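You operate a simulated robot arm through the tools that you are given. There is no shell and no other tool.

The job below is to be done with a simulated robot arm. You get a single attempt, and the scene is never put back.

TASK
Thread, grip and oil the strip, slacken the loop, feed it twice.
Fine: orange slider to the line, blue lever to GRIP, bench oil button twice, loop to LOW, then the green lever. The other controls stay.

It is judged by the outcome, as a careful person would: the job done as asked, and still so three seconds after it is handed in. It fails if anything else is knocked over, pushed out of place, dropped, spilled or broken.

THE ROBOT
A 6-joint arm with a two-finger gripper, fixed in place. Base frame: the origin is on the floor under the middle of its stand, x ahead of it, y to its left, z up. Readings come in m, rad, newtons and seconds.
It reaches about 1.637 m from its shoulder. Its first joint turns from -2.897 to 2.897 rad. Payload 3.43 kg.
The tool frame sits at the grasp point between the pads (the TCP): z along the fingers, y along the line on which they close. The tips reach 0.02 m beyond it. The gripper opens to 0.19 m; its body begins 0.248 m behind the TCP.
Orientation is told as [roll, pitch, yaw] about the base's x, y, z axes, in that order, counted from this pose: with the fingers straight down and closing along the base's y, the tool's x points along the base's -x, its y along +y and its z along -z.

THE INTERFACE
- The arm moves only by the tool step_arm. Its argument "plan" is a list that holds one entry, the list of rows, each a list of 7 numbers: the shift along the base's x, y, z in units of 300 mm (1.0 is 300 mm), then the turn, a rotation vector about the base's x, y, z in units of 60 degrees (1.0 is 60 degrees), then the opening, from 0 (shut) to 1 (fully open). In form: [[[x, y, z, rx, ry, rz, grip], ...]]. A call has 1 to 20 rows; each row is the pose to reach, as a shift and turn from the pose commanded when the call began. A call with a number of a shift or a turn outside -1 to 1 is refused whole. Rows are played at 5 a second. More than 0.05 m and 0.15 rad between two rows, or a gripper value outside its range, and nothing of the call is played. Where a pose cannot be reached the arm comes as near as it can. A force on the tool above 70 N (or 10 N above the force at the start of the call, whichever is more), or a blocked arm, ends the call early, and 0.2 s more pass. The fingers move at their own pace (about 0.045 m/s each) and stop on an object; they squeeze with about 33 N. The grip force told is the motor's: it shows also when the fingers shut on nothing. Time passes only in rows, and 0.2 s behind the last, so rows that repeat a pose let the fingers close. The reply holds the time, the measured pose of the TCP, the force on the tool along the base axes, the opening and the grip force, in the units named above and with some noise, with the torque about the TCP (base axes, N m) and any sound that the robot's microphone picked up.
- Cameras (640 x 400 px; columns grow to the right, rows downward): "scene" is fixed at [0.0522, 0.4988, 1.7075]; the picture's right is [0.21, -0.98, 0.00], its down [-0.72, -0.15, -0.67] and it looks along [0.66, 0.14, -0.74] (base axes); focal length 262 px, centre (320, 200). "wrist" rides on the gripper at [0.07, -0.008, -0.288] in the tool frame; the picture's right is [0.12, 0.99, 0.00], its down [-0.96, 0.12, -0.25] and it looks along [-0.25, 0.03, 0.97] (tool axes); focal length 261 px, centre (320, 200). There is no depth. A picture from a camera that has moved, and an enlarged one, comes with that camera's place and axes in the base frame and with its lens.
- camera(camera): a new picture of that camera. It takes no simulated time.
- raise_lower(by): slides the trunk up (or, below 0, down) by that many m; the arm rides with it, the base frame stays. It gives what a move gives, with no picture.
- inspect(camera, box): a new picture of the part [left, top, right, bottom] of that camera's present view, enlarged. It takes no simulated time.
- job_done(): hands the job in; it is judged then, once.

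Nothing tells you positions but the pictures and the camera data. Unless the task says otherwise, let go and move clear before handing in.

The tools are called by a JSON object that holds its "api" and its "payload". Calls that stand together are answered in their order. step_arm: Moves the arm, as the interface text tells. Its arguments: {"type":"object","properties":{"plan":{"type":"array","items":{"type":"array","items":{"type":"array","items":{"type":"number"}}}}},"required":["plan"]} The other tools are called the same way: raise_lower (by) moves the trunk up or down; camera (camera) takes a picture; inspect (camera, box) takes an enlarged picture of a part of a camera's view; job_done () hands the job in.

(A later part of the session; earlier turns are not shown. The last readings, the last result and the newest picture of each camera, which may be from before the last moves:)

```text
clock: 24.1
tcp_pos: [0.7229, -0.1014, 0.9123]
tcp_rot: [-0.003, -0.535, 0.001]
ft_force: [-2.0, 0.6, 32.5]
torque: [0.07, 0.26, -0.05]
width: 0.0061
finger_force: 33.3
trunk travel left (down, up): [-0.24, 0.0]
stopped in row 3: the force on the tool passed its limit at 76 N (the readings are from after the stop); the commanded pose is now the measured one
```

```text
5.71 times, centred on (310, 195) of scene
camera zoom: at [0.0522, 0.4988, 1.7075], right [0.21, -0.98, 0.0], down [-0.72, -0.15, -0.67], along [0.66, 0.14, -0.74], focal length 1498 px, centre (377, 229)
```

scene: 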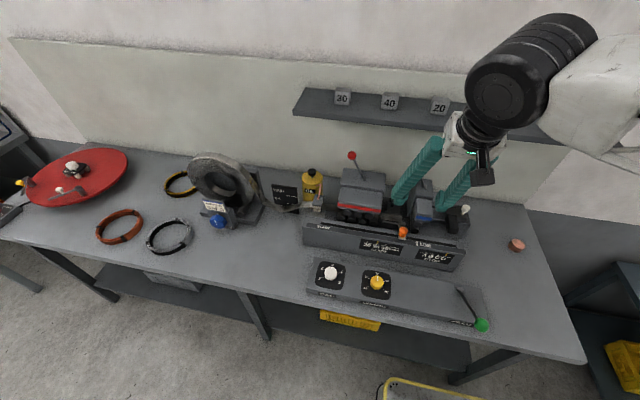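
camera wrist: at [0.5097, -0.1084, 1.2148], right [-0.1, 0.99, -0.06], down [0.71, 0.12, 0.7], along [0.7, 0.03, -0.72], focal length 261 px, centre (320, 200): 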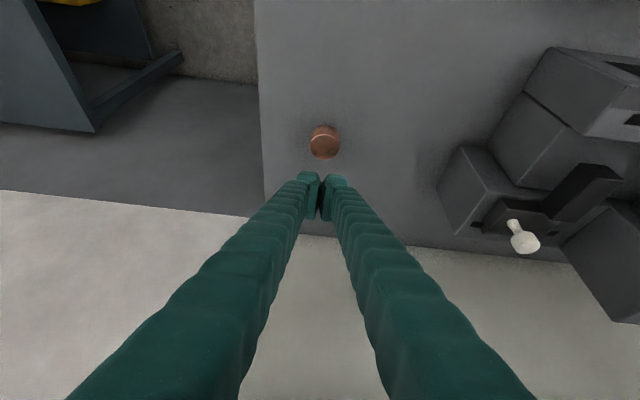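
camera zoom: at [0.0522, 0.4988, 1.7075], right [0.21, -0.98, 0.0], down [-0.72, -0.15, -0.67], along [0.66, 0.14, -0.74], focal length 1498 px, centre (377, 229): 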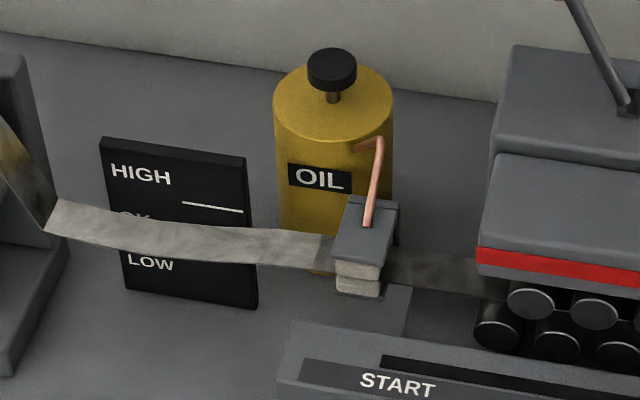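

It went hard at about 76 N with no sound, so this copper piece may be bottomed out or solid. I'll ease off in small steps, reading the force, to see whether it springs.

{"api": "step_arm", "payload": {"plan": [[[0, 0, 0.004, 0, 0, 0, 0]]]}}

{"api": "step_arm", "payload": {"plan": [[[0, 0, 0.005, 0, 0, 0, 0]]]}}

{"api": "step_arm", "payload": {"plan": [[[0, 0, 0.005, 0, 0, 0, 0]]]}}

{"api": "step_arm", "payload": {"plan": [[[0, 0, 0.005, 0, 0, 0, 0]]]}}

{"api": "step_arm", "payload": {"plan": [[[0, 0, 0.005, 0, 0, 0, 0]]]}}

{"api": "inspect", "payload": {"camera": "scene", "box": [260, 160, 360, 230]}}

```text
clock: 24.6
tcp_pos: [0.721, -0.1004, 0.9118]
tcp_rot: [-0.001, -0.535, 0.001]
ft_force: [11.7, -0.5, 30.2]
torque: [0.04, -0.13, -0.02]
width: 0.0059
finger_force: 33.2
trunk travel left (down, up): [-0.24, 0.0]
```

```text
clock: 24.9
tcp_pos: [0.7209, -0.102, 0.9122]
tcp_rot: [-0.002, -0.53, -0.002]
ft_force: [10.8, -2.0, 26.1]
torque: [-0.07, -0.04, 0.02]
width: 0.0059
finger_force: 32.8
trunk travel left (down, up): [-0.24, 0.0]
```

```text
clock: 25.4
tcp_pos: [0.7197, -0.1002, 0.9122]
tcp_rot: [-0.002, -0.529, 0.001]
ft_force: [5.9, -2.0, 17.0]
torque: [-0.06, -0.02, 0.0]
width: 0.0059
finger_force: 33.1
trunk travel left (down, up): [-0.24, 0.0]
```

```text
clock: 25.8
tcp_pos: [0.7195, -0.1005, 0.9126]
tcp_rot: [-0.001, -0.527, 0.0]
ft_force: [0.0, -0.1, 2.0]
torque: [-0.02, 0.03, 0.01]
width: 0.0059
finger_force: 33.1
trunk travel left (down, up): [-0.24, 0.0]
```

```text
clock: 26.1
tcp_pos: [0.72, -0.1015, 0.9153]
tcp_rot: [-0.001, -0.528, 0.0]
ft_force: [0.8, 0.4, -0.4]
torque: [0.01, 0.02, 0.0]
width: 0.0001
finger_force: 33.3
trunk travel left (down, up): [-0.24, 0.0]
```

```text
5.71 times, centred on (310, 195) of scene
camera zoom: at [0.0522, 0.4988, 1.7075], right [0.21, -0.98, 0.0], down [-0.72, -0.15, -0.67], along [0.66, 0.14, -0.74], focal length 1498 px, centre (377, 229)
```

zoom: 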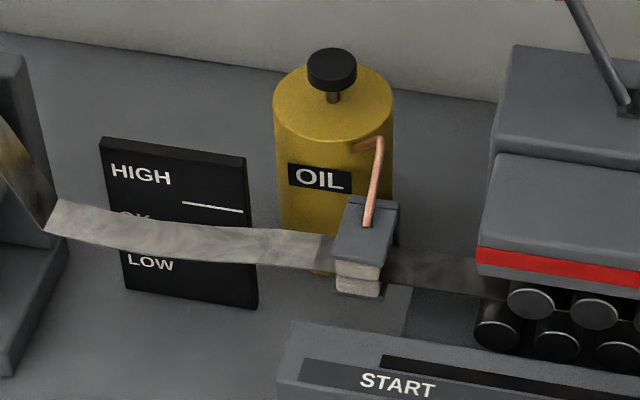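

The force fell away within a millimetre of the same height, so the copper piece behaves as rigid. I'll rise and compare its picture with the first one.

{"api": "step_arm", "payload": {"plan": [[[0, 0, 0.05, 0, 0, 0, 0], [0, 0, 0.15, 0, 0, 0, 0], [0, 0, 0.3, 0, 0, 0, 0], [-0.05, 0, 0.45, 0, 0, 0, 0], [-0.1, 0, 0.55, 0, 0, 0, 0], [-0.15, 0, 0.6, 0, 0, 0, 0]]]}}

{"api": "inspect", "payload": {"camera": "scene", "box": [480, 220, 560, 270]}}

{"api": "camera", "payload": {"camera": "wrist"}}

{"api": "camera", "payload": {"camera": "scene"}}

```text
clock: 27.6
tcp_pos: [0.6753, -0.1018, 1.0973]
tcp_rot: [-0.001, -0.529, -0.001]
ft_force: [0.6, -0.3, -0.1]
torque: [0.04, 0.11, -0.02]
width: 0.0
finger_force: 33.5
trunk travel left (down, up): [-0.24, 0.0]
```

```text
8.00 times, centred on (520, 245) of scene
camera zoom: at [0.0522, 0.4988, 1.7075], right [0.21, -0.98, 0.0], down [-0.72, -0.15, -0.67], along [0.66, 0.14, -0.74], focal length 2097 px, centre (-1280, -160)
```

zoom: 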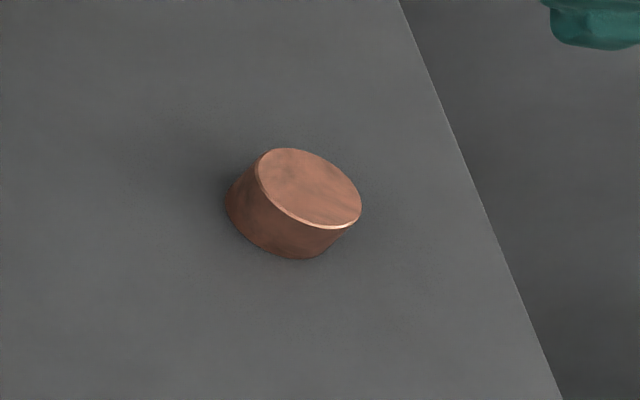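

```text
taken
camera wrist: at [0.4694, -0.1088, 1.31], right [-0.1, 0.99, -0.06], down [0.71, 0.12, 0.7], along [0.7, 0.03, -0.71], focal length 261 px, centre (320, 200)
```

wrist: 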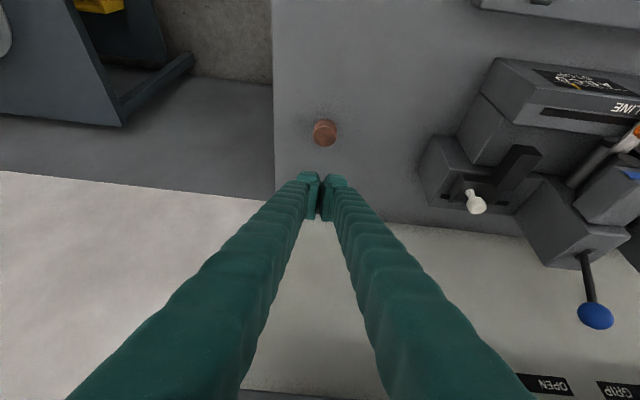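

```text
taken
```

scene: 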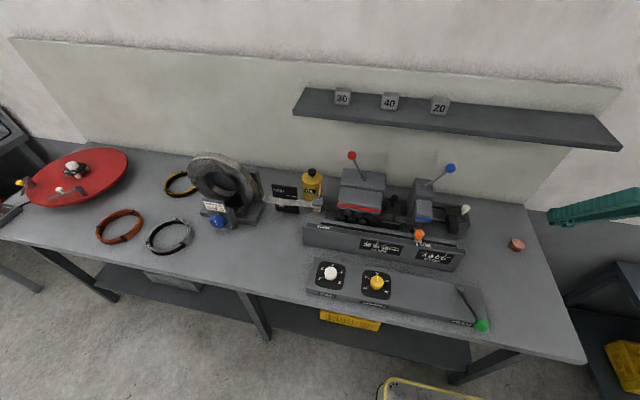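

The copper piece has shifted as a whole by about 2 mm, so it is a loose slug, not a button, and I leave it alone. The plunger on the OIL bottle looks like the real oil button; I'll scan the bench for any other candidate first.

{"api": "inspect", "payload": {"camera": "scene", "box": [0, 170, 60, 220]}}

{"api": "inspect", "payload": {"camera": "scene", "box": [0, 90, 100, 160]}}

{"api": "inspect", "payload": {"camera": "scene", "box": [420, 190, 500, 260]}}

{"api": "inspect", "payload": {"camera": "scene", "box": [290, 150, 340, 215]}}

{"api": "inspect", "payload": {"camera": "scene", "box": [60, 190, 240, 300]}}

{"api": "inspect", "payload": {"camera": "scene", "box": [300, 250, 500, 375]}}

```text
8.00 times, centred on (30, 195) of scene
camera zoom: at [0.0522, 0.4988, 1.7075], right [0.21, -0.98, 0.0], down [-0.72, -0.15, -0.67], along [0.66, 0.14, -0.74], focal length 2097 px, centre (2640, 240)
```

zoom: 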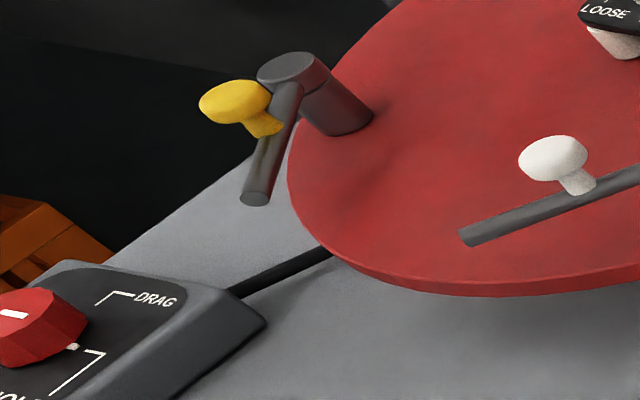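

```text
5.71 times, centred on (50, 125) of scene
camera zoom: at [0.0522, 0.4988, 1.7075], right [0.21, -0.98, 0.0], down [-0.72, -0.15, -0.67], along [0.66, 0.14, -0.74], focal length 1498 px, centre (1863, 629)
```

zoom: 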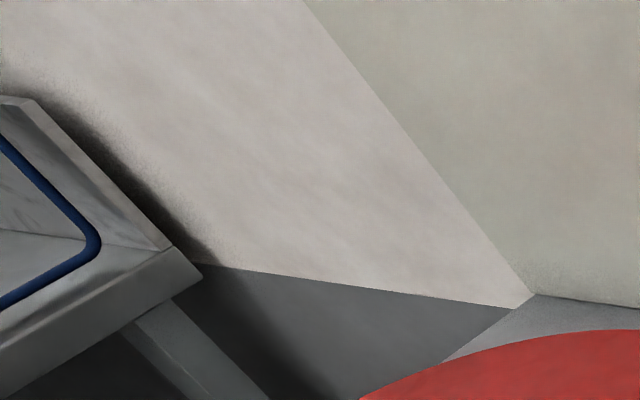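

```text
5.71 times, centred on (460, 225) of scene
camera zoom: at [0.0522, 0.4988, 1.7075], right [0.21, -0.98, 0.0], down [-0.72, -0.15, -0.67], along [0.66, 0.14, -0.74], focal length 1498 px, centre (-480, 57)
```

zoom: 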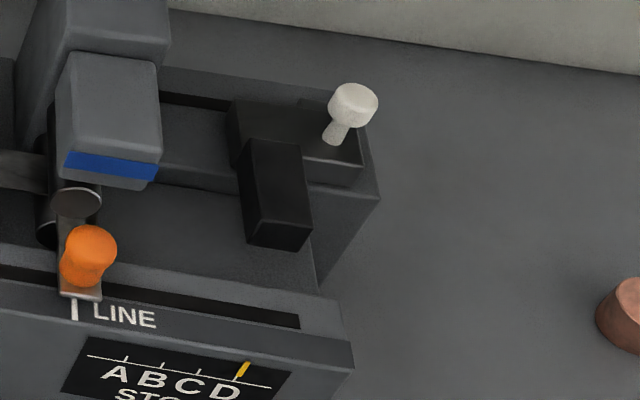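

```text
6.15 times, centred on (315, 182) of scene
camera zoom: at [0.0522, 0.4988, 1.7075], right [0.21, -0.98, 0.0], down [-0.72, -0.15, -0.67], along [0.66, 0.14, -0.74], focal length 1613 px, centre (351, 308)
```

zoom: 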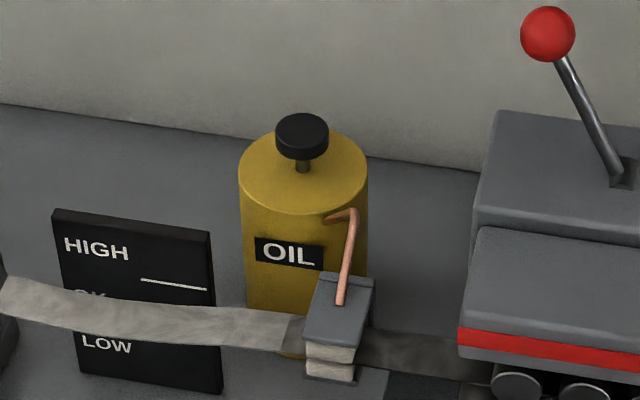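

```text
3.56 times, centred on (150, 245) of scene
camera zoom: at [0.0522, 0.4988, 1.7075], right [0.21, -0.98, 0.0], down [-0.72, -0.15, -0.67], along [0.66, 0.14, -0.74], focal length 932 px, centre (924, 40)
```

zoom: 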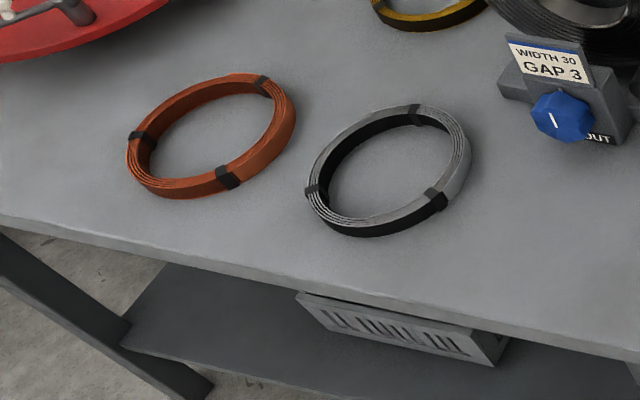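

```text
3.20 times, centred on (400, 312) of scene
camera zoom: at [0.0522, 0.4988, 1.7075], right [0.21, -0.98, 0.0], down [-0.72, -0.15, -0.67], along [0.66, 0.14, -0.74], focal length 839 px, centre (64, -160)
```

zoom: 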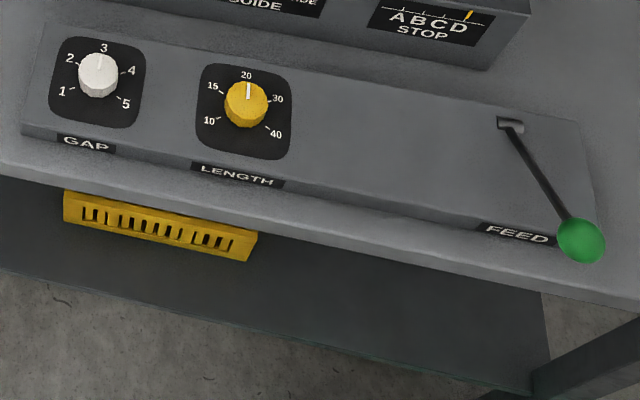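

No other oil button shows on the bench, but I haven't seen its front edge. I'll take a high look straight down on the way over.

{"api": "step_arm", "payload": {"plan": [[[-0.06, 0.04, 0.12, 0, 0.05, 0, 0], [-0.12, 0.08, 0.24, 0, 0.1, 0, 0], [-0.18, 0.15, 0.35, 0, 0.15, 0, 0], [-0.24, 0.23, 0.45, 0, 0.2, 0, 0], [-0.3, 0.31, 0.54, 0, 0.25, 0, 0], [-0.36, 0.39, 0.62, 0, 0.3, 0, 0], [-0.42, 0.48, 0.7, 0, 0.35, 0, 0], [-0.48, 0.57, 0.78, 0, 0.4, 0, 0], [-0.54, 0.66, 0.84, 0, 0.45, 0, 0], [-0.6, 0.75, 0.9, 0, 0.5, 0, 0], [-0.64, 0.84, 0.95, 0, 0.5, 0, 0], [-0.667, 0.93, 1.0, 0, 0.5, 0, 0], [-0.667, 0.93, 1.0, 0, 0.5, 0, 0]]]}}

{"api": "camera", "payload": {"camera": "wrist"}}

{"api": "camera", "payload": {"camera": "scene"}}

```text
clock: 30.4
tcp_pos: [0.4746, 0.1786, 1.396]
tcp_rot: [0.0, -0.007, -0.002]
ft_force: [-0.3, 0.0, 0.5]
torque: [0.01, 0.07, 0.0]
width: 0.0002
finger_force: 33.0
trunk travel left (down, up): [-0.24, 0.0]
```

```text
taken
camera wrist: at [0.4027, 0.1714, 1.6848], right [-0.12, 0.99, 0.0], down [0.96, 0.12, 0.25], along [0.25, 0.03, -0.97], focal length 261 px, centre (320, 200)
```

wrist: 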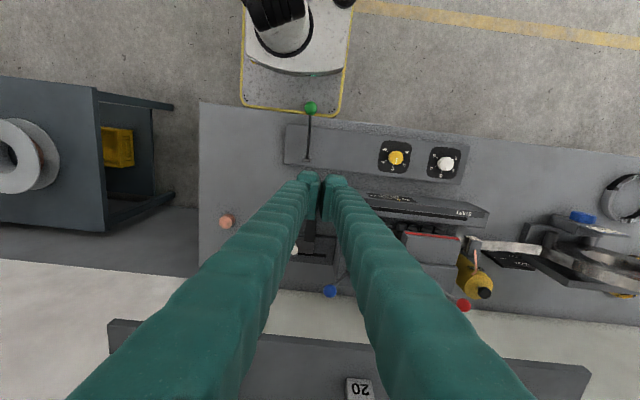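

```text
taken
```

scene: 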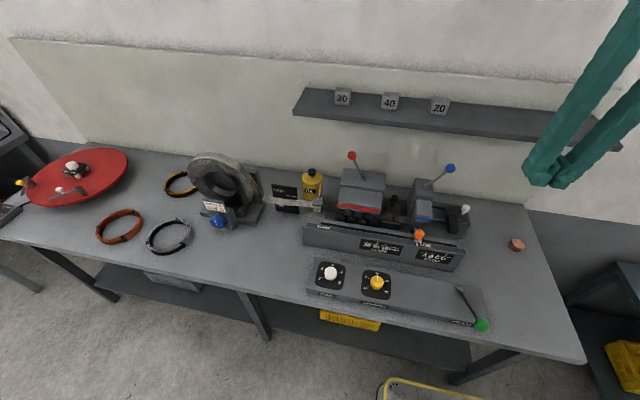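

No other button exists: the white base with the yellow frame is the robot's own stand. So the oil button is the black plunger on the bottle, about (0.787, 0.683, 1.043), just under the shelf front; I'll approach it with the hand tilted back.

{"api": "step_arm", "payload": {"plan": [[[0.01, 0.1, -0.03, 0, -0.05, 0, 0], [0.02, 0.22, -0.06, 0, -0.1, 0, 0], [0.04, 0.34, -0.1, 0, -0.15, 0, 0], [0.06, 0.46, -0.14, 0, -0.2, 0, 0], [0.08, 0.58, -0.18, 0, -0.25, 0, 0], [0.1, 0.7, -0.22, 0, -0.3, 0, 0], [0.12, 0.82, -0.26, 0, -0.35, 0, 0], [0.14, 0.92, -0.3, 0, -0.4, 0, 0], [0.15, 0.99, -0.33, 0, -0.45, 0, 0], [0.15, 0.99, -0.33, 0, -0.5, 0, 0]]]}}

{"api": "step_arm", "payload": {"plan": [[[0.05, 0.12, -0.03, 0, 0, 0, 0], [0.1, 0.24, -0.06, 0, 0, 0, 0], [0.15, 0.36, -0.1, 0, 0, 0, 0], [0.2, 0.48, -0.14, 0, 0, 0, 0], [0.28, 0.58, -0.18, 0, 0, 0, 0], [0.38, 0.67, -0.22, 0, 0, 0, 0], [0.48, 0.69, -0.27, 0, 0, 0, 0], [0.48, 0.69, -0.27, 0, 0, 0, 0]]]}}

{"api": "camera", "payload": {"camera": "wrist"}}

{"api": "inspect", "payload": {"camera": "scene", "box": [240, 80, 400, 220]}}

```text
clock: 32.5
tcp_pos: [0.5207, 0.475, 1.2959]
tcp_rot: [-0.003, -0.529, 0.0]
ft_force: [0.4, 0.0, -0.4]
torque: [-0.09, 0.03, -0.06]
width: 0.0001
finger_force: 33.0
trunk travel left (down, up): [-0.24, 0.0]
```

```text
clock: 34.4
tcp_pos: [0.6645, 0.6821, 1.2165]
tcp_rot: [-0.002, -0.53, 0.0]
ft_force: [0.5, 0.0, 0.4]
torque: [-0.01, 0.04, -0.04]
width: 0.0
finger_force: 32.8
trunk travel left (down, up): [-0.24, 0.0]
```

```text
taken
camera wrist: at [0.4581, 0.6751, 1.4299], right [-0.1, 0.99, -0.06], down [0.7, 0.12, 0.7], along [0.7, 0.03, -0.71], focal length 261 px, centre (320, 200)
```

wrist: 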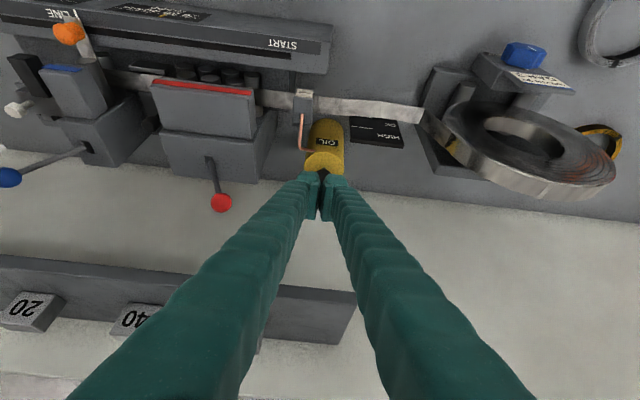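

```text
2.86 times, centred on (320, 150) of scene
camera zoom: at [0.0522, 0.4988, 1.7075], right [0.21, -0.98, 0.0], down [-0.72, -0.15, -0.67], along [0.66, 0.14, -0.74], focal length 749 px, centre (320, 343)
```

zoom: 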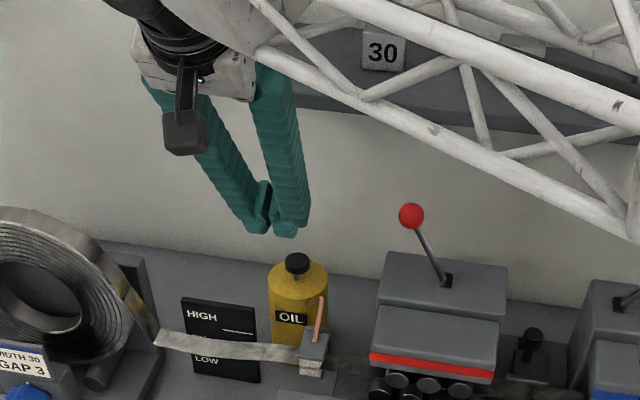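

The fingertips point at the bottle cap and the hand clears the shelf. I'll move to a few centimetres above the plunger.

{"api": "step_arm", "payload": {"plan": [[[0.09, 0.001, -0.06, 0, 0, 0, 0], [0.18, 0.002, -0.12, 0, 0, 0, 0], [0.27, 0.002, -0.19, 0, 0, 0, 0], [0.35, 0.003, -0.26, 0, 0, 0, 0], [0.41, 0.003, -0.34, 0, 0, 0, 0], [0.415, 0.003, -0.388, 0, 0, 0, 0], [0.415, 0.003, -0.388, 0, 0, 0, 0]]]}}

{"api": "camera", "payload": {"camera": "wrist"}}

{"api": "inspect", "payload": {"camera": "scene", "box": [270, 130, 370, 210]}}

```text
clock: 36.0
tcp_pos: [0.7896, 0.6835, 1.0978]
tcp_rot: [-0.002, -0.531, 0.0]
ft_force: [-0.5, 0.1, -0.1]
torque: [0.01, -0.01, 0.0]
width: 0.0002
finger_force: 32.4
trunk travel left (down, up): [-0.24, 0.0]
```

```text
taken
camera wrist: at [0.5835, 0.6758, 1.3128], right [-0.1, 0.99, -0.06], down [0.7, 0.12, 0.7], along [0.7, 0.03, -0.71], focal length 261 px, centre (320, 200)
```

wrist: 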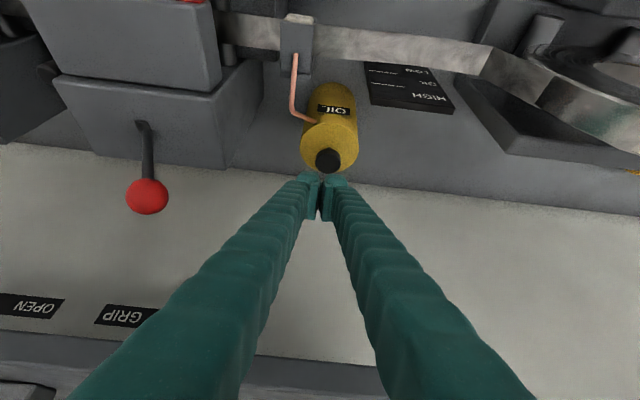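

```text
5.00 times, centred on (320, 170) of scene
camera zoom: at [0.0522, 0.4988, 1.7075], right [0.21, -0.98, 0.0], down [-0.72, -0.15, -0.67], along [0.66, 0.14, -0.74], focal length 1311 px, centre (320, 350)
```

zoom: 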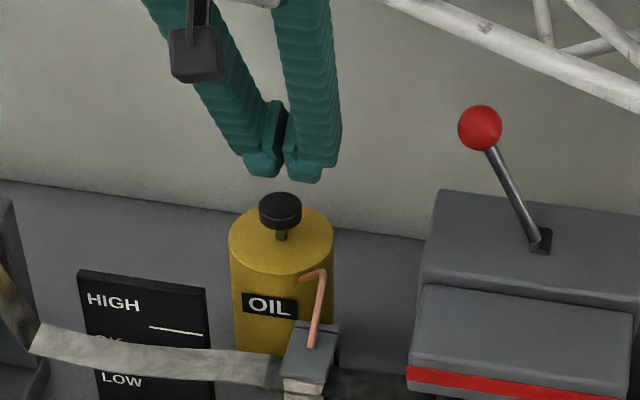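

The black plunger is directly below the fingertips, 4 mm more to +y. I'll centre and come down in small steps, watching the force.

{"api": "step_arm", "payload": {"plan": [[[-0.007, 0.013, 0, 0, 0, 0, 0], [-0.007, 0.013, -0.04, 0, 0, 0, 0], [-0.007, 0.013, -0.07, 0, 0, 0, 0], [-0.007, 0.013, -0.085, 0, 0, 0, 0], [-0.007, 0.013, -0.095, 0, 0, 0, 0], [-0.007, 0.013, -0.105, 0, 0, 0, 0]]]}}

{"api": "inspect", "payload": {"camera": "scene", "box": [270, 130, 370, 210]}}

{"api": "inspect", "payload": {"camera": "wrist", "box": [260, 100, 380, 220]}}

```text
clock: 37.4
tcp_pos: [0.7858, 0.6876, 1.0685]
tcp_rot: [-0.002, -0.531, 0.0]
ft_force: [0.0, -0.6, -0.9]
torque: [0.01, 0.02, -0.01]
width: 0.0001
finger_force: 32.8
trunk travel left (down, up): [-0.24, 0.0]
```

```text
5.00 times, centred on (320, 170) of scene
camera zoom: at [0.0522, 0.4988, 1.7075], right [0.21, -0.98, 0.0], down [-0.72, -0.15, -0.67], along [0.66, 0.14, -0.74], focal length 1311 px, centre (320, 350)
```

zoom: 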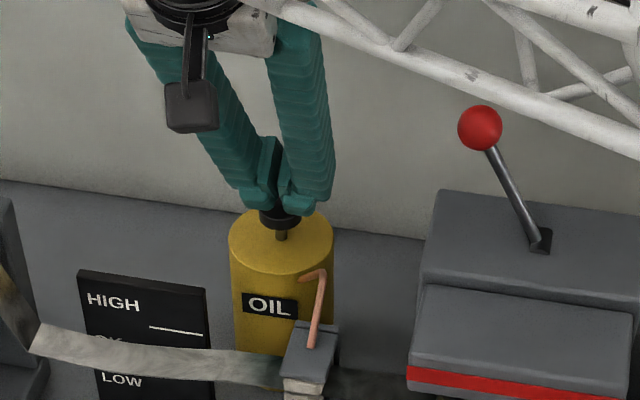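

```text
3.33 times, centred on (320, 160) of wrist
camera zoom: at [0.581, 0.6798, 1.2821], right [-0.1, 0.99, -0.06], down [0.7, 0.12, 0.7], along [0.7, 0.03, -0.71], focal length 869 px, centre (320, 333)
```

zoom: 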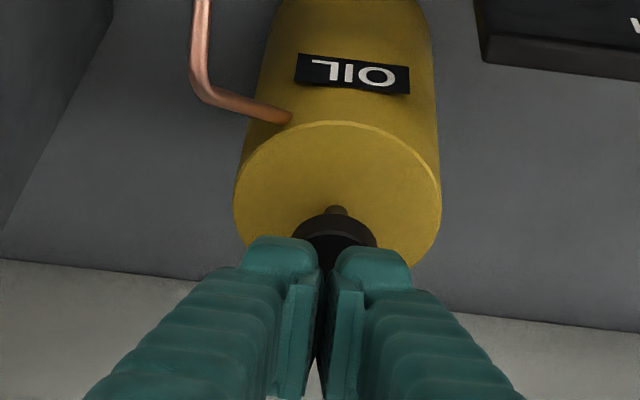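

The fingertips are just over the cap. I'll shift 3 mm to +y and press gently.

{"api": "step_arm", "payload": {"plan": [[[0, 0.01, 0, 0, 0, 0, 0], [0, 0.01, -0.008, 0, 0, 0, 0], [0, 0.01, -0.016, 0, 0, 0, 0], [0, 0.01, -0.024, 0, 0, 0, 0]]]}}

{"api": "inspect", "payload": {"camera": "scene", "box": [270, 130, 370, 210]}}

```text
clock: 38.4
tcp_pos: [0.7878, 0.6899, 1.0607]
tcp_rot: [-0.001, -0.532, 0.001]
ft_force: [-0.4, 0.4, 0.1]
torque: [0.0, 0.01, -0.03]
width: 0.0001
finger_force: 32.9
trunk travel left (down, up): [-0.24, 0.0]
```

```text
5.00 times, centred on (320, 170) of scene
camera zoom: at [0.0522, 0.4988, 1.7075], right [0.21, -0.98, 0.0], down [-0.72, -0.15, -0.67], along [0.66, 0.14, -0.74], focal length 1311 px, centre (320, 350)
```

zoom: 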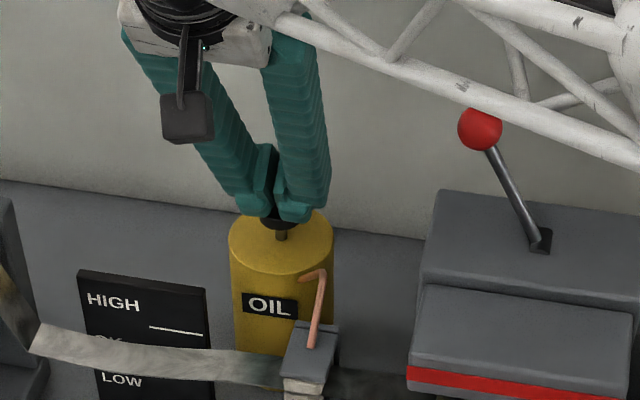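

No contact yet. I'll check from the wrist whether the tips are over the cap or beside it.

{"api": "inspect", "payload": {"camera": "wrist", "box": [260, 100, 380, 220]}}

{"api": "inspect", "payload": {"camera": "scene", "box": [296, 158, 328, 188]}}

```text
3.33 times, centred on (320, 160) of wrist
camera zoom: at [0.5809, 0.6829, 1.2746], right [-0.1, 0.99, -0.06], down [0.7, 0.12, 0.7], along [0.7, 0.03, -0.71], focal length 869 px, centre (320, 333)
```

zoom: 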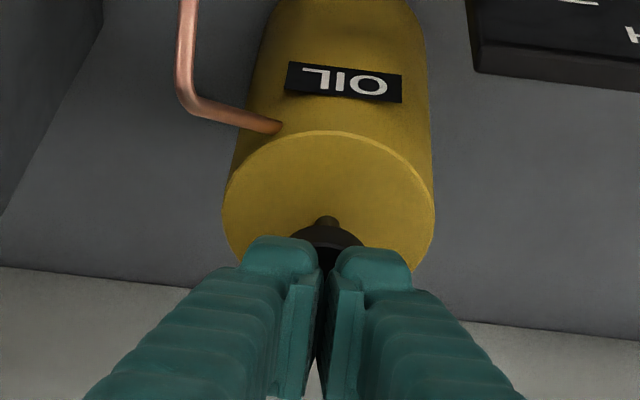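

```text
13.33 times, centred on (312, 173) of scene
camera zoom: at [0.0522, 0.4988, 1.7075], right [0.21, -0.98, 0.0], down [-0.72, -0.15, -0.67], along [0.66, 0.14, -0.74], focal length 3496 px, centre (427, 560)
```

zoom: 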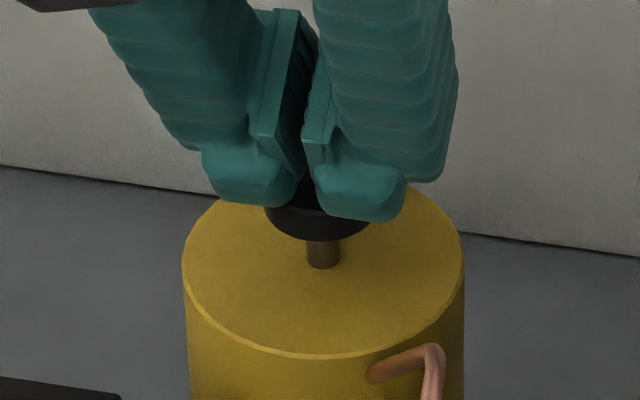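

The tips are over the cap with a small gap left. I'll keep lowering slowly.

{"api": "step_arm", "payload": {"plan": [[[0, 0, -0.008, 0, 0, 0, 0], [0, 0, -0.016, 0, 0, 0, 0], [0, 0, -0.024, 0, 0, 0, 0]]]}}

{"api": "inspect", "payload": {"camera": "scene", "box": [296, 158, 328, 188]}}

```text
clock: 39.1
tcp_pos: [0.7866, 0.691, 1.0539]
tcp_rot: [-0.002, -0.531, -0.001]
ft_force: [0.7, 0.4, 2.2]
torque: [0.03, 0.0, 0.0]
width: 0.0061
finger_force: 34.6
trunk travel left (down, up): [-0.24, 0.0]
```

```text
13.33 times, centred on (312, 173) of scene
camera zoom: at [0.0522, 0.4988, 1.7075], right [0.21, -0.98, 0.0], down [-0.72, -0.15, -0.67], along [0.66, 0.14, -0.74], focal length 3496 px, centre (427, 560)
```

zoom: 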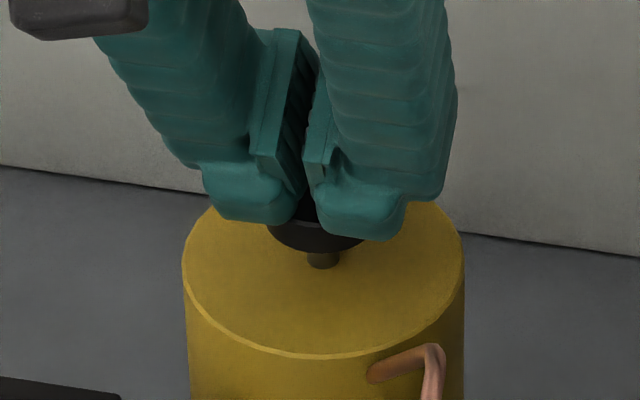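

The cap is now moving down with light force: it is the pump plunger. I'll press it to the end.

{"api": "step_arm", "payload": {"plan": [[[0, 0, -0.006, 0, 0, 0, 0], [0, 0, -0.012, 0, 0, 0, 0], [0, 0, -0.018, 0, 0, 0, 0], [0, 0, -0.018, 0, 0, 0, 0]]]}}

{"api": "inspect", "payload": {"camera": "scene", "box": [290, 158, 338, 218]}}

```text
clock: 40.1
tcp_pos: [0.7863, 0.6904, 1.0481]
tcp_rot: [-0.001, -0.53, 0.001]
ft_force: [0.4, 1.3, 4.2]
torque: [0.03, 0.03, -0.01]
width: 0.0062
finger_force: 34.4
trunk travel left (down, up): [-0.24, 0.0]
heard: click
```

```text
6.67 times, centred on (314, 188) of scene
camera zoom: at [0.0522, 0.4988, 1.7075], right [0.21, -0.98, 0.0], down [-0.72, -0.15, -0.67], along [0.66, 0.14, -0.74], focal length 1748 px, centre (360, 280)
```

zoom: 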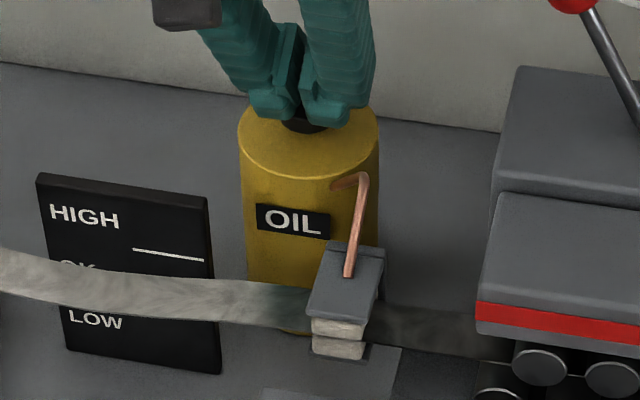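

A click was heard: first press counted. Now I'll rise until the plunger is free.

{"api": "step_arm", "payload": {"plan": [[[0, 0, 0.015, 0, 0, 0, 0], [0, 0, 0.03, 0, 0, 0, 0], [0, 0, 0.05, 0, 0, 0, 0], [0, 0, 0.07, 0, 0, 0, 0], [0, 0, 0.07, 0, 0, 0, 0]]]}}

{"api": "inspect", "payload": {"camera": "scene", "box": [296, 158, 328, 188]}}

{"api": "inspect", "payload": {"camera": "scene", "box": [280, 180, 350, 230]}}

```text
clock: 41.4
tcp_pos: [0.7861, 0.6907, 1.0709]
tcp_rot: [-0.001, -0.532, 0.001]
ft_force: [0.0, 0.0, -0.7]
torque: [-0.02, -0.02, -0.01]
width: 0.0
finger_force: 34.2
trunk travel left (down, up): [-0.24, 0.0]
```

```text
13.33 times, centred on (312, 173) of scene
camera zoom: at [0.0522, 0.4988, 1.7075], right [0.21, -0.98, 0.0], down [-0.72, -0.15, -0.67], along [0.66, 0.14, -0.74], focal length 3496 px, centre (427, 560)
```

zoom: 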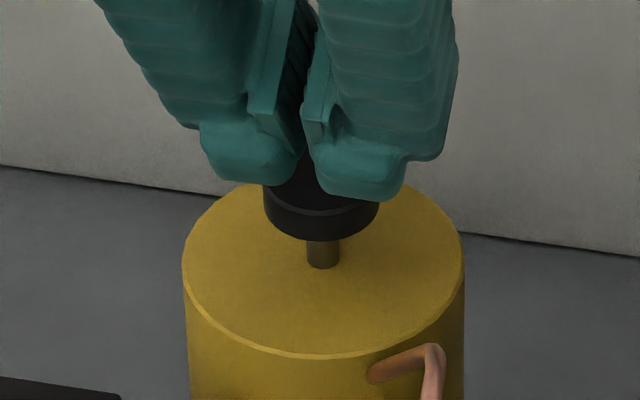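

```text
8.00 times, centred on (315, 205) of scene
camera zoom: at [0.0522, 0.4988, 1.7075], right [0.21, -0.98, 0.0], down [-0.72, -0.15, -0.67], along [0.66, 0.14, -0.74], focal length 2097 px, centre (360, 160)
```

zoom: 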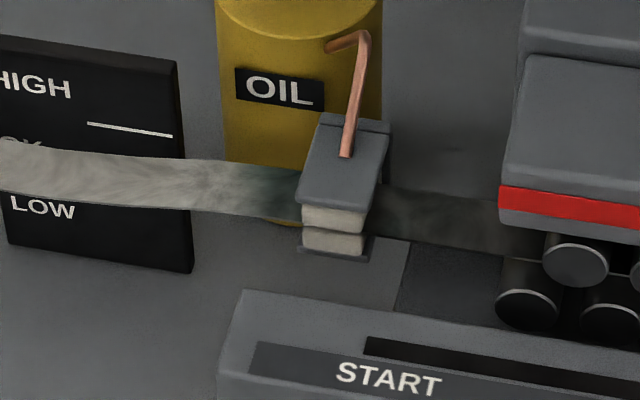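

The plunger is back up fully. Second press, to the same depth.

{"api": "step_arm", "payload": {"plan": [[[0, 0, -0.02, 0, 0, 0, 0], [0, 0, -0.035, 0, 0, 0, 0], [0, 0, -0.045, 0, 0, 0, 0], [0, 0, -0.053, 0, 0, 0, 0], [0, 0, -0.06, 0, 0, 0, 0], [0, 0, -0.066, 0, 0, 0, 0], [0, 0, -0.071, 0, 0, 0, 0], [0, 0, -0.071, 0, 0, 0, 0]]]}}

```text
clock: 43.1
tcp_pos: [0.7868, 0.6895, 1.0481]
tcp_rot: [0.0, -0.53, 0.0]
ft_force: [1.4, 1.7, 3.7]
torque: [0.03, -0.01, 0.02]
width: 0.0061
finger_force: 34.6
trunk travel left (down, up): [-0.24, 0.0]
heard: click
```

Second click heard; the oiling is done. I'll rise off the plunger and back out towards the pay-out knob.

{"api": "step_arm", "payload": {"plan": [[[0, 0, 0.04, 0, 0, 0, 0], [0, 0, 0.09, 0, 0, 0, 0], [-0.04, 0, 0.18, 0, 0, 0, 0], [-0.12, 0, 0.28, 0, 0, 0, 0], [-0.22, 0, 0.38, 0, 0, 0, 0], [-0.34, 0, 0.45, 0, 0, 0, 0], [-0.48, 0, 0.5, 0, 0, 0, 0], [-0.62, 0, 0.5, 0, 0, 0, 0], [-0.76, 0, 0.5, 0, 0, 0, 0], [-0.9, 0, 0.5, 0, 0, 0, 0], [-0.98, 0, 0.5, 0, 0, 0, 0]]]}}

{"api": "step_arm", "payload": {"plan": [[[-0.05, 0.12, 0, 0, -0.04, 0, 0], [-0.1, 0.25, -0.02, 0, -0.08, 0, 0], [-0.15, 0.38, -0.05, 0, -0.12, 0, 0], [-0.2, 0.51, -0.08, 0, -0.16, 0, 0], [-0.25, 0.64, -0.12, 0, -0.2, 0, 0], [-0.27, 0.76, -0.16, 0, -0.2, 0, 0], [-0.27, 0.87, -0.16, 0, -0.2, 0, 0], [-0.27, 0.87, -0.16, 0, -0.2, 0, 0]]]}}

{"api": "camera", "payload": {"camera": "wrist"}}

{"api": "camera", "payload": {"camera": "scene"}}

```text
clock: 45.5
tcp_pos: [0.4929, 0.6909, 1.1978]
tcp_rot: [0.001, -0.529, -0.001]
ft_force: [0.0, -0.3, 0.0]
torque: [-0.04, 0.04, -0.01]
width: 0.0
finger_force: 34.2
trunk travel left (down, up): [-0.24, 0.0]
```

```text
clock: 47.4
tcp_pos: [0.4109, 0.9516, 1.151]
tcp_rot: [-0.004, -0.739, 0.003]
ft_force: [-0.6, 0.8, -0.3]
torque: [-0.06, -0.08, -0.08]
width: 0.0
finger_force: 34.5
trunk travel left (down, up): [-0.24, 0.0]
```

```text
taken
camera wrist: at [0.165, 0.9441, 1.3159], right [-0.09, 0.99, -0.08], down [0.54, 0.12, 0.83], along [0.83, 0.03, -0.55], focal length 261 px, centre (320, 200)
```

wrist: 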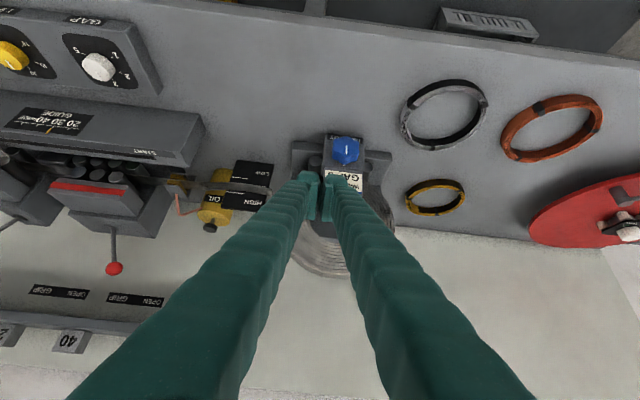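

```text
taken
```

scene: 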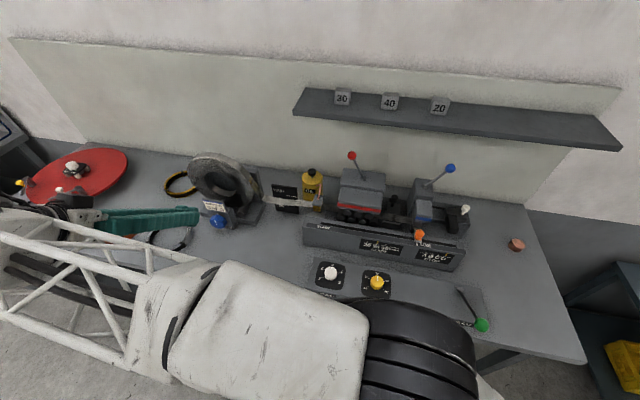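

I see the blue knob below the fingertips, with the coil stand and the loop board. I'll zoom on both.

{"api": "inspect", "payload": {"camera": "wrist", "box": [280, 120, 400, 195]}}

{"api": "inspect", "payload": {"camera": "wrist", "box": [160, 130, 320, 240]}}

{"api": "inspect", "payload": {"camera": "scene", "box": [180, 150, 340, 240]}}

```text
5.33 times, centred on (340, 158) of wrist
camera zoom: at [0.165, 0.9441, 1.3159], right [-0.09, 0.99, -0.08], down [0.54, 0.12, 0.83], along [0.83, 0.03, -0.55], focal length 1390 px, centre (213, 427)
```

zoom: 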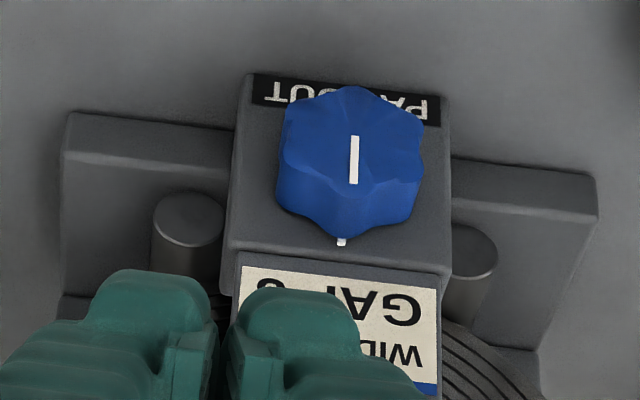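

```text
3.64 times, centred on (240, 185) of wrist
camera zoom: at [0.165, 0.9441, 1.3159], right [-0.09, 0.99, -0.08], down [0.54, 0.12, 0.83], along [0.83, 0.03, -0.55], focal length 948 px, centre (611, 254)
```

zoom: 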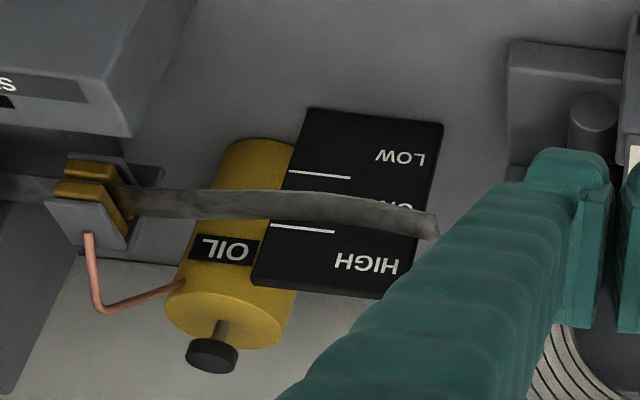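

```text
4.00 times, centred on (260, 195) of scene
camera zoom: at [0.0522, 0.4988, 1.7075], right [0.21, -0.98, 0.0], down [-0.72, -0.15, -0.67], along [0.66, 0.14, -0.74], focal length 1049 px, centre (560, 220)
```

zoom: 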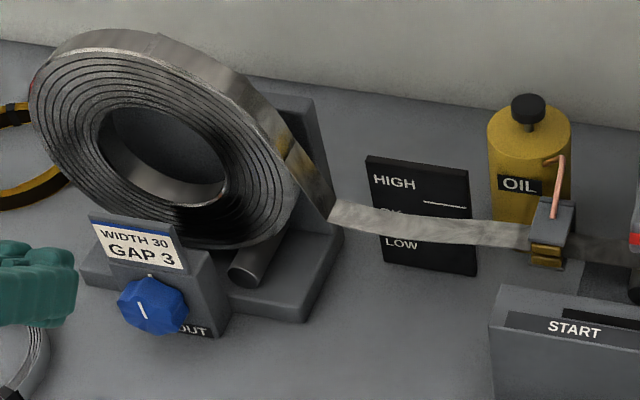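

The oiler pads have turned yellow, so the oil went in. The strip now hangs in the OK band; the PAY OUT knob faces the robot at about (0.552, 1.002, 0.933), axis along x. I'll turn the hand to point along +x, level with the knob, in front of the bench.

{"api": "step_arm", "payload": {"plan": [[[-0.03, 0.03, -0.01, 0, -0.1, 0, 0.1], [-0.06, 0.06, -0.02, 0, -0.2, 0, 0.2], [-0.09, 0.09, -0.04, 0, -0.3, 0, 0.3], [-0.12, 0.12, -0.06, 0, -0.4, 0, 0.4], [-0.14, 0.15, -0.09, 0, -0.5, 0, 0.5], [-0.16, 0.167, -0.12, 0, -0.6, 0, 0.5], [-0.17, 0.167, -0.15, 0, -0.7, 0, 0.5], [-0.17, 0.167, -0.18, 0, -0.794, 0, 0.5], [-0.17, 0.167, -0.18, 0, -0.794, 0, 0.5]]]}}

{"api": "camera", "payload": {"camera": "wrist"}}

{"api": "camera", "payload": {"camera": "scene"}}

```text
clock: 49.4
tcp_pos: [0.3602, 1.002, 1.0956]
tcp_rot: [-2.804, -1.57, 2.803]
ft_force: [0.2, -0.2, -0.5]
torque: [0.04, -0.06, -0.04]
width: 0.0949
finger_force: 0.0
trunk travel left (down, up): [-0.24, 0.0]
```

```text
taken
camera wrist: at [0.0736, 0.9937, 1.0257], right [0.0, 0.99, -0.12], down [-0.25, 0.12, 0.96], along [0.97, 0.03, 0.25], focal length 261 px, centre (320, 200)
```

wrist: 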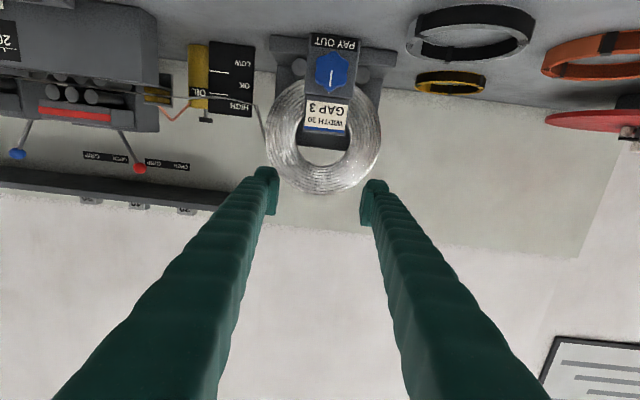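

```text
taken
```

scene: 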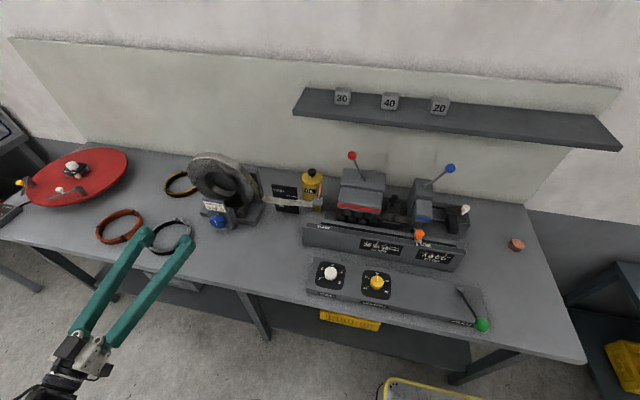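

This level view shows the loop board nearly straight on. I'll zoom on it and on the knob.

{"api": "inspect", "payload": {"camera": "wrist", "box": [180, 30, 290, 140]}}

{"api": "inspect", "payload": {"camera": "wrist", "box": [280, 30, 390, 140]}}

```text
3.64 times, centred on (235, 85) of wrist
camera zoom: at [0.0736, 0.9937, 1.0257], right [0.0, 0.99, -0.12], down [-0.25, 0.12, 0.96], along [0.97, 0.03, 0.25], focal length 948 px, centre (629, 618)
```

zoom: 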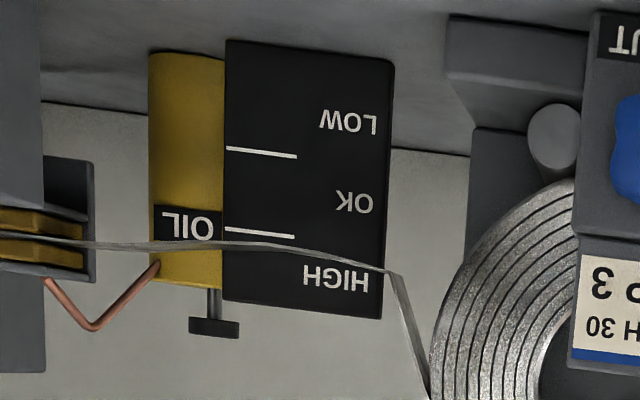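

```text
3.64 times, centred on (335, 85) of wrist
camera zoom: at [0.0736, 0.9937, 1.0257], right [0.0, 0.99, -0.12], down [-0.25, 0.12, 0.96], along [0.97, 0.03, 0.25], focal length 948 px, centre (266, 618)
```

zoom: 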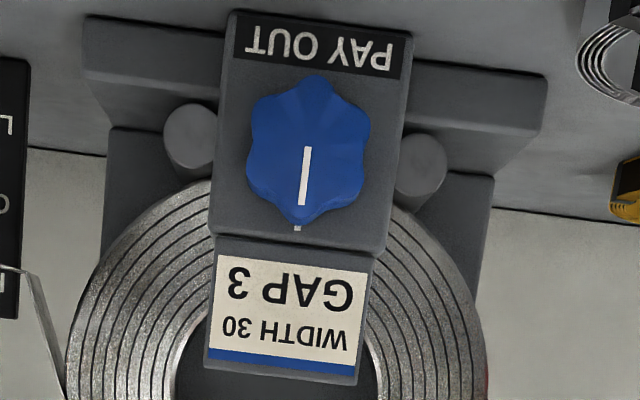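

From level, the strip sits in the HIGH band and must sag past the lower line into LOW. The knob centre is about (0.552, 1.001, 0.925) with six lobes; I'll lower in front of the bench and advance with open fingers.

{"api": "step_arm", "payload": {"plan": [[[0, 0, -0.1, 0, 0, 0, 0.5], [0, 0, -0.2, 0, 0, 0, 0.5], [0, -0.003, -0.3, 0, 0, 0, 0.5], [0, -0.003, -0.4, 0, 0, 0, 0.5], [0, -0.003, -0.5, 0, 0, 0, 0.5], [0, -0.003, -0.568, 0, 0, 0, 0.5], [0.1, -0.003, -0.568, 0, 0, 0, 0.5], [0.2, -0.003, -0.568, 0, 0, 0, 0.5], [0.3, -0.003, -0.568, 0, 0, 0, 0.5], [0.4, -0.003, -0.568, 0, 0, 0, 0.5], [0.45, -0.003, -0.568, 0, 0, 0, 0.5], [0.45, -0.003, -0.568, 0, 0, 0, 0.5]]]}}

{"api": "camera", "payload": {"camera": "wrist"}}

{"api": "inspect", "payload": {"camera": "scene", "box": [120, 140, 320, 300]}}

```text
clock: 52.0
tcp_pos: [0.4954, 1.0006, 0.9256]
tcp_rot: [-2.061, -1.572, 2.06]
ft_force: [1.4, -0.7, 0.3]
torque: [0.02, -0.01, -0.03]
width: 0.0952
finger_force: 0.1
trunk travel left (down, up): [-0.24, 0.0]
```

```text
taken
camera wrist: at [0.2087, 0.9931, 0.856], right [0.0, 0.99, -0.12], down [-0.25, 0.12, 0.96], along [0.97, 0.03, 0.25], focal length 261 px, centre (320, 200)
```

wrist: 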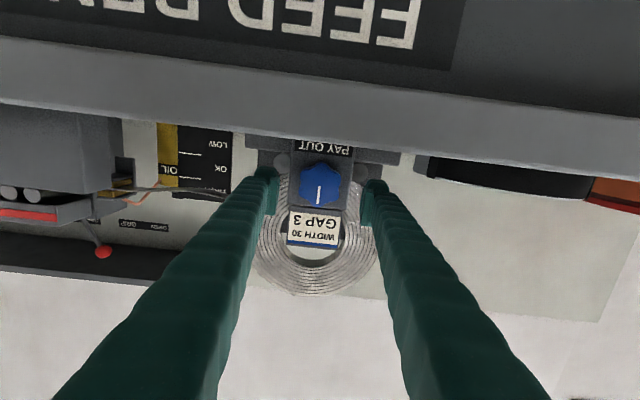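

```text
2.50 times, centred on (220, 220) of scene
camera zoom: at [0.0522, 0.4988, 1.7075], right [0.21, -0.98, 0.0], down [-0.72, -0.15, -0.67], along [0.66, 0.14, -0.74], focal length 655 px, centre (570, 150)
```

zoom: 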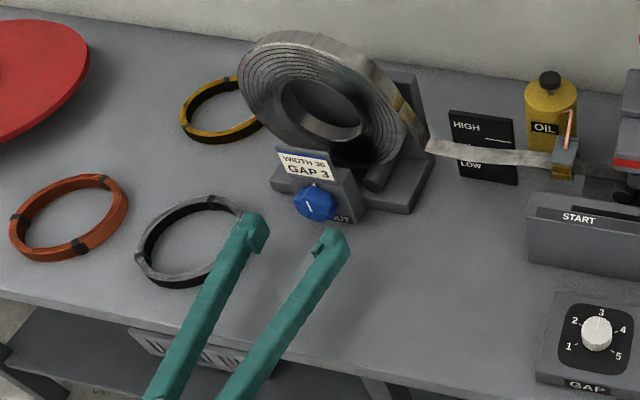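

The fingers straddle the knob. I'll zoom to check the height before closing in.

{"api": "inspect", "payload": {"camera": "wrist", "box": [260, 130, 380, 230]}}

```text
4.00 times, centred on (320, 180) of wrist
camera zoom: at [0.2087, 0.9931, 0.856], right [0.0, 0.99, -0.12], down [-0.25, 0.12, 0.96], along [0.97, 0.03, 0.25], focal length 1043 px, centre (320, 280)
```

zoom: 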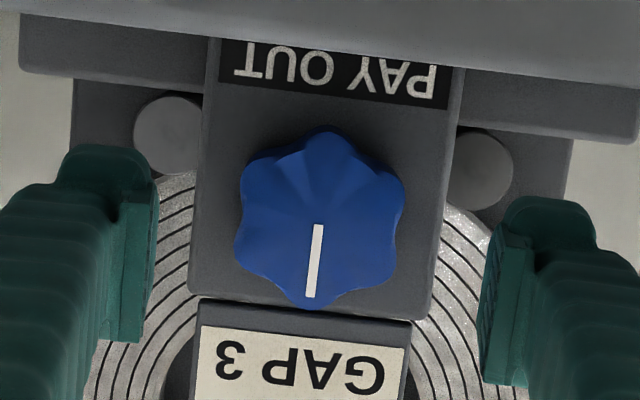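

The knob is centred between the fingers at z about 0.924. I'll advance 5.5 cm and close on it.

{"api": "step_arm", "payload": {"plan": [[[0.05, 0.002, -0.006, 0, 0, 0, 0.5], [0.1, 0.002, -0.006, 0, 0, 0, 0.5], [0.15, 0.002, -0.006, 0, 0, 0, 0.5], [0.18, 0.002, -0.006, 0, 0, 0, 0.5], [0.18, 0.002, -0.006, 0, 0, 0, 0.5]]]}}

{"api": "camera", "payload": {"camera": "wrist"}}

{"api": "inspect", "payload": {"camera": "scene", "box": [170, 180, 270, 260]}}

```text
clock: 53.1
tcp_pos: [0.5487, 1.0024, 0.9232]
tcp_rot: [-2.272, -1.57, 2.274]
ft_force: [-0.3, -0.4, -0.4]
torque: [0.03, 0.0, -0.03]
width: 0.0952
finger_force: 0.0
trunk travel left (down, up): [-0.24, 0.0]
```

```text
taken
camera wrist: at [0.262, 0.9936, 0.8539], right [0.0, 0.99, -0.12], down [-0.25, 0.12, 0.96], along [0.97, 0.03, 0.25], focal length 261 px, centre (320, 200)
```

wrist: 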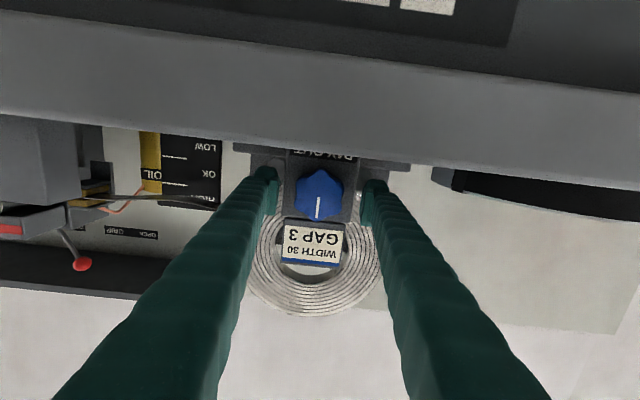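

```text
5.00 times, centred on (220, 220) of scene
camera zoom: at [0.0522, 0.4988, 1.7075], right [0.21, -0.98, 0.0], down [-0.72, -0.15, -0.67], along [0.66, 0.14, -0.74], focal length 1311 px, centre (820, 100)
```

zoom: 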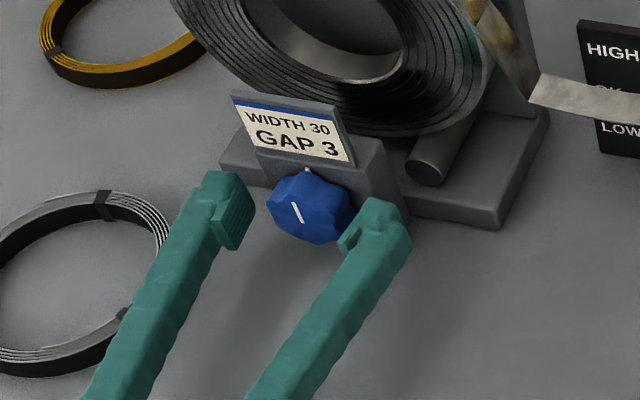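

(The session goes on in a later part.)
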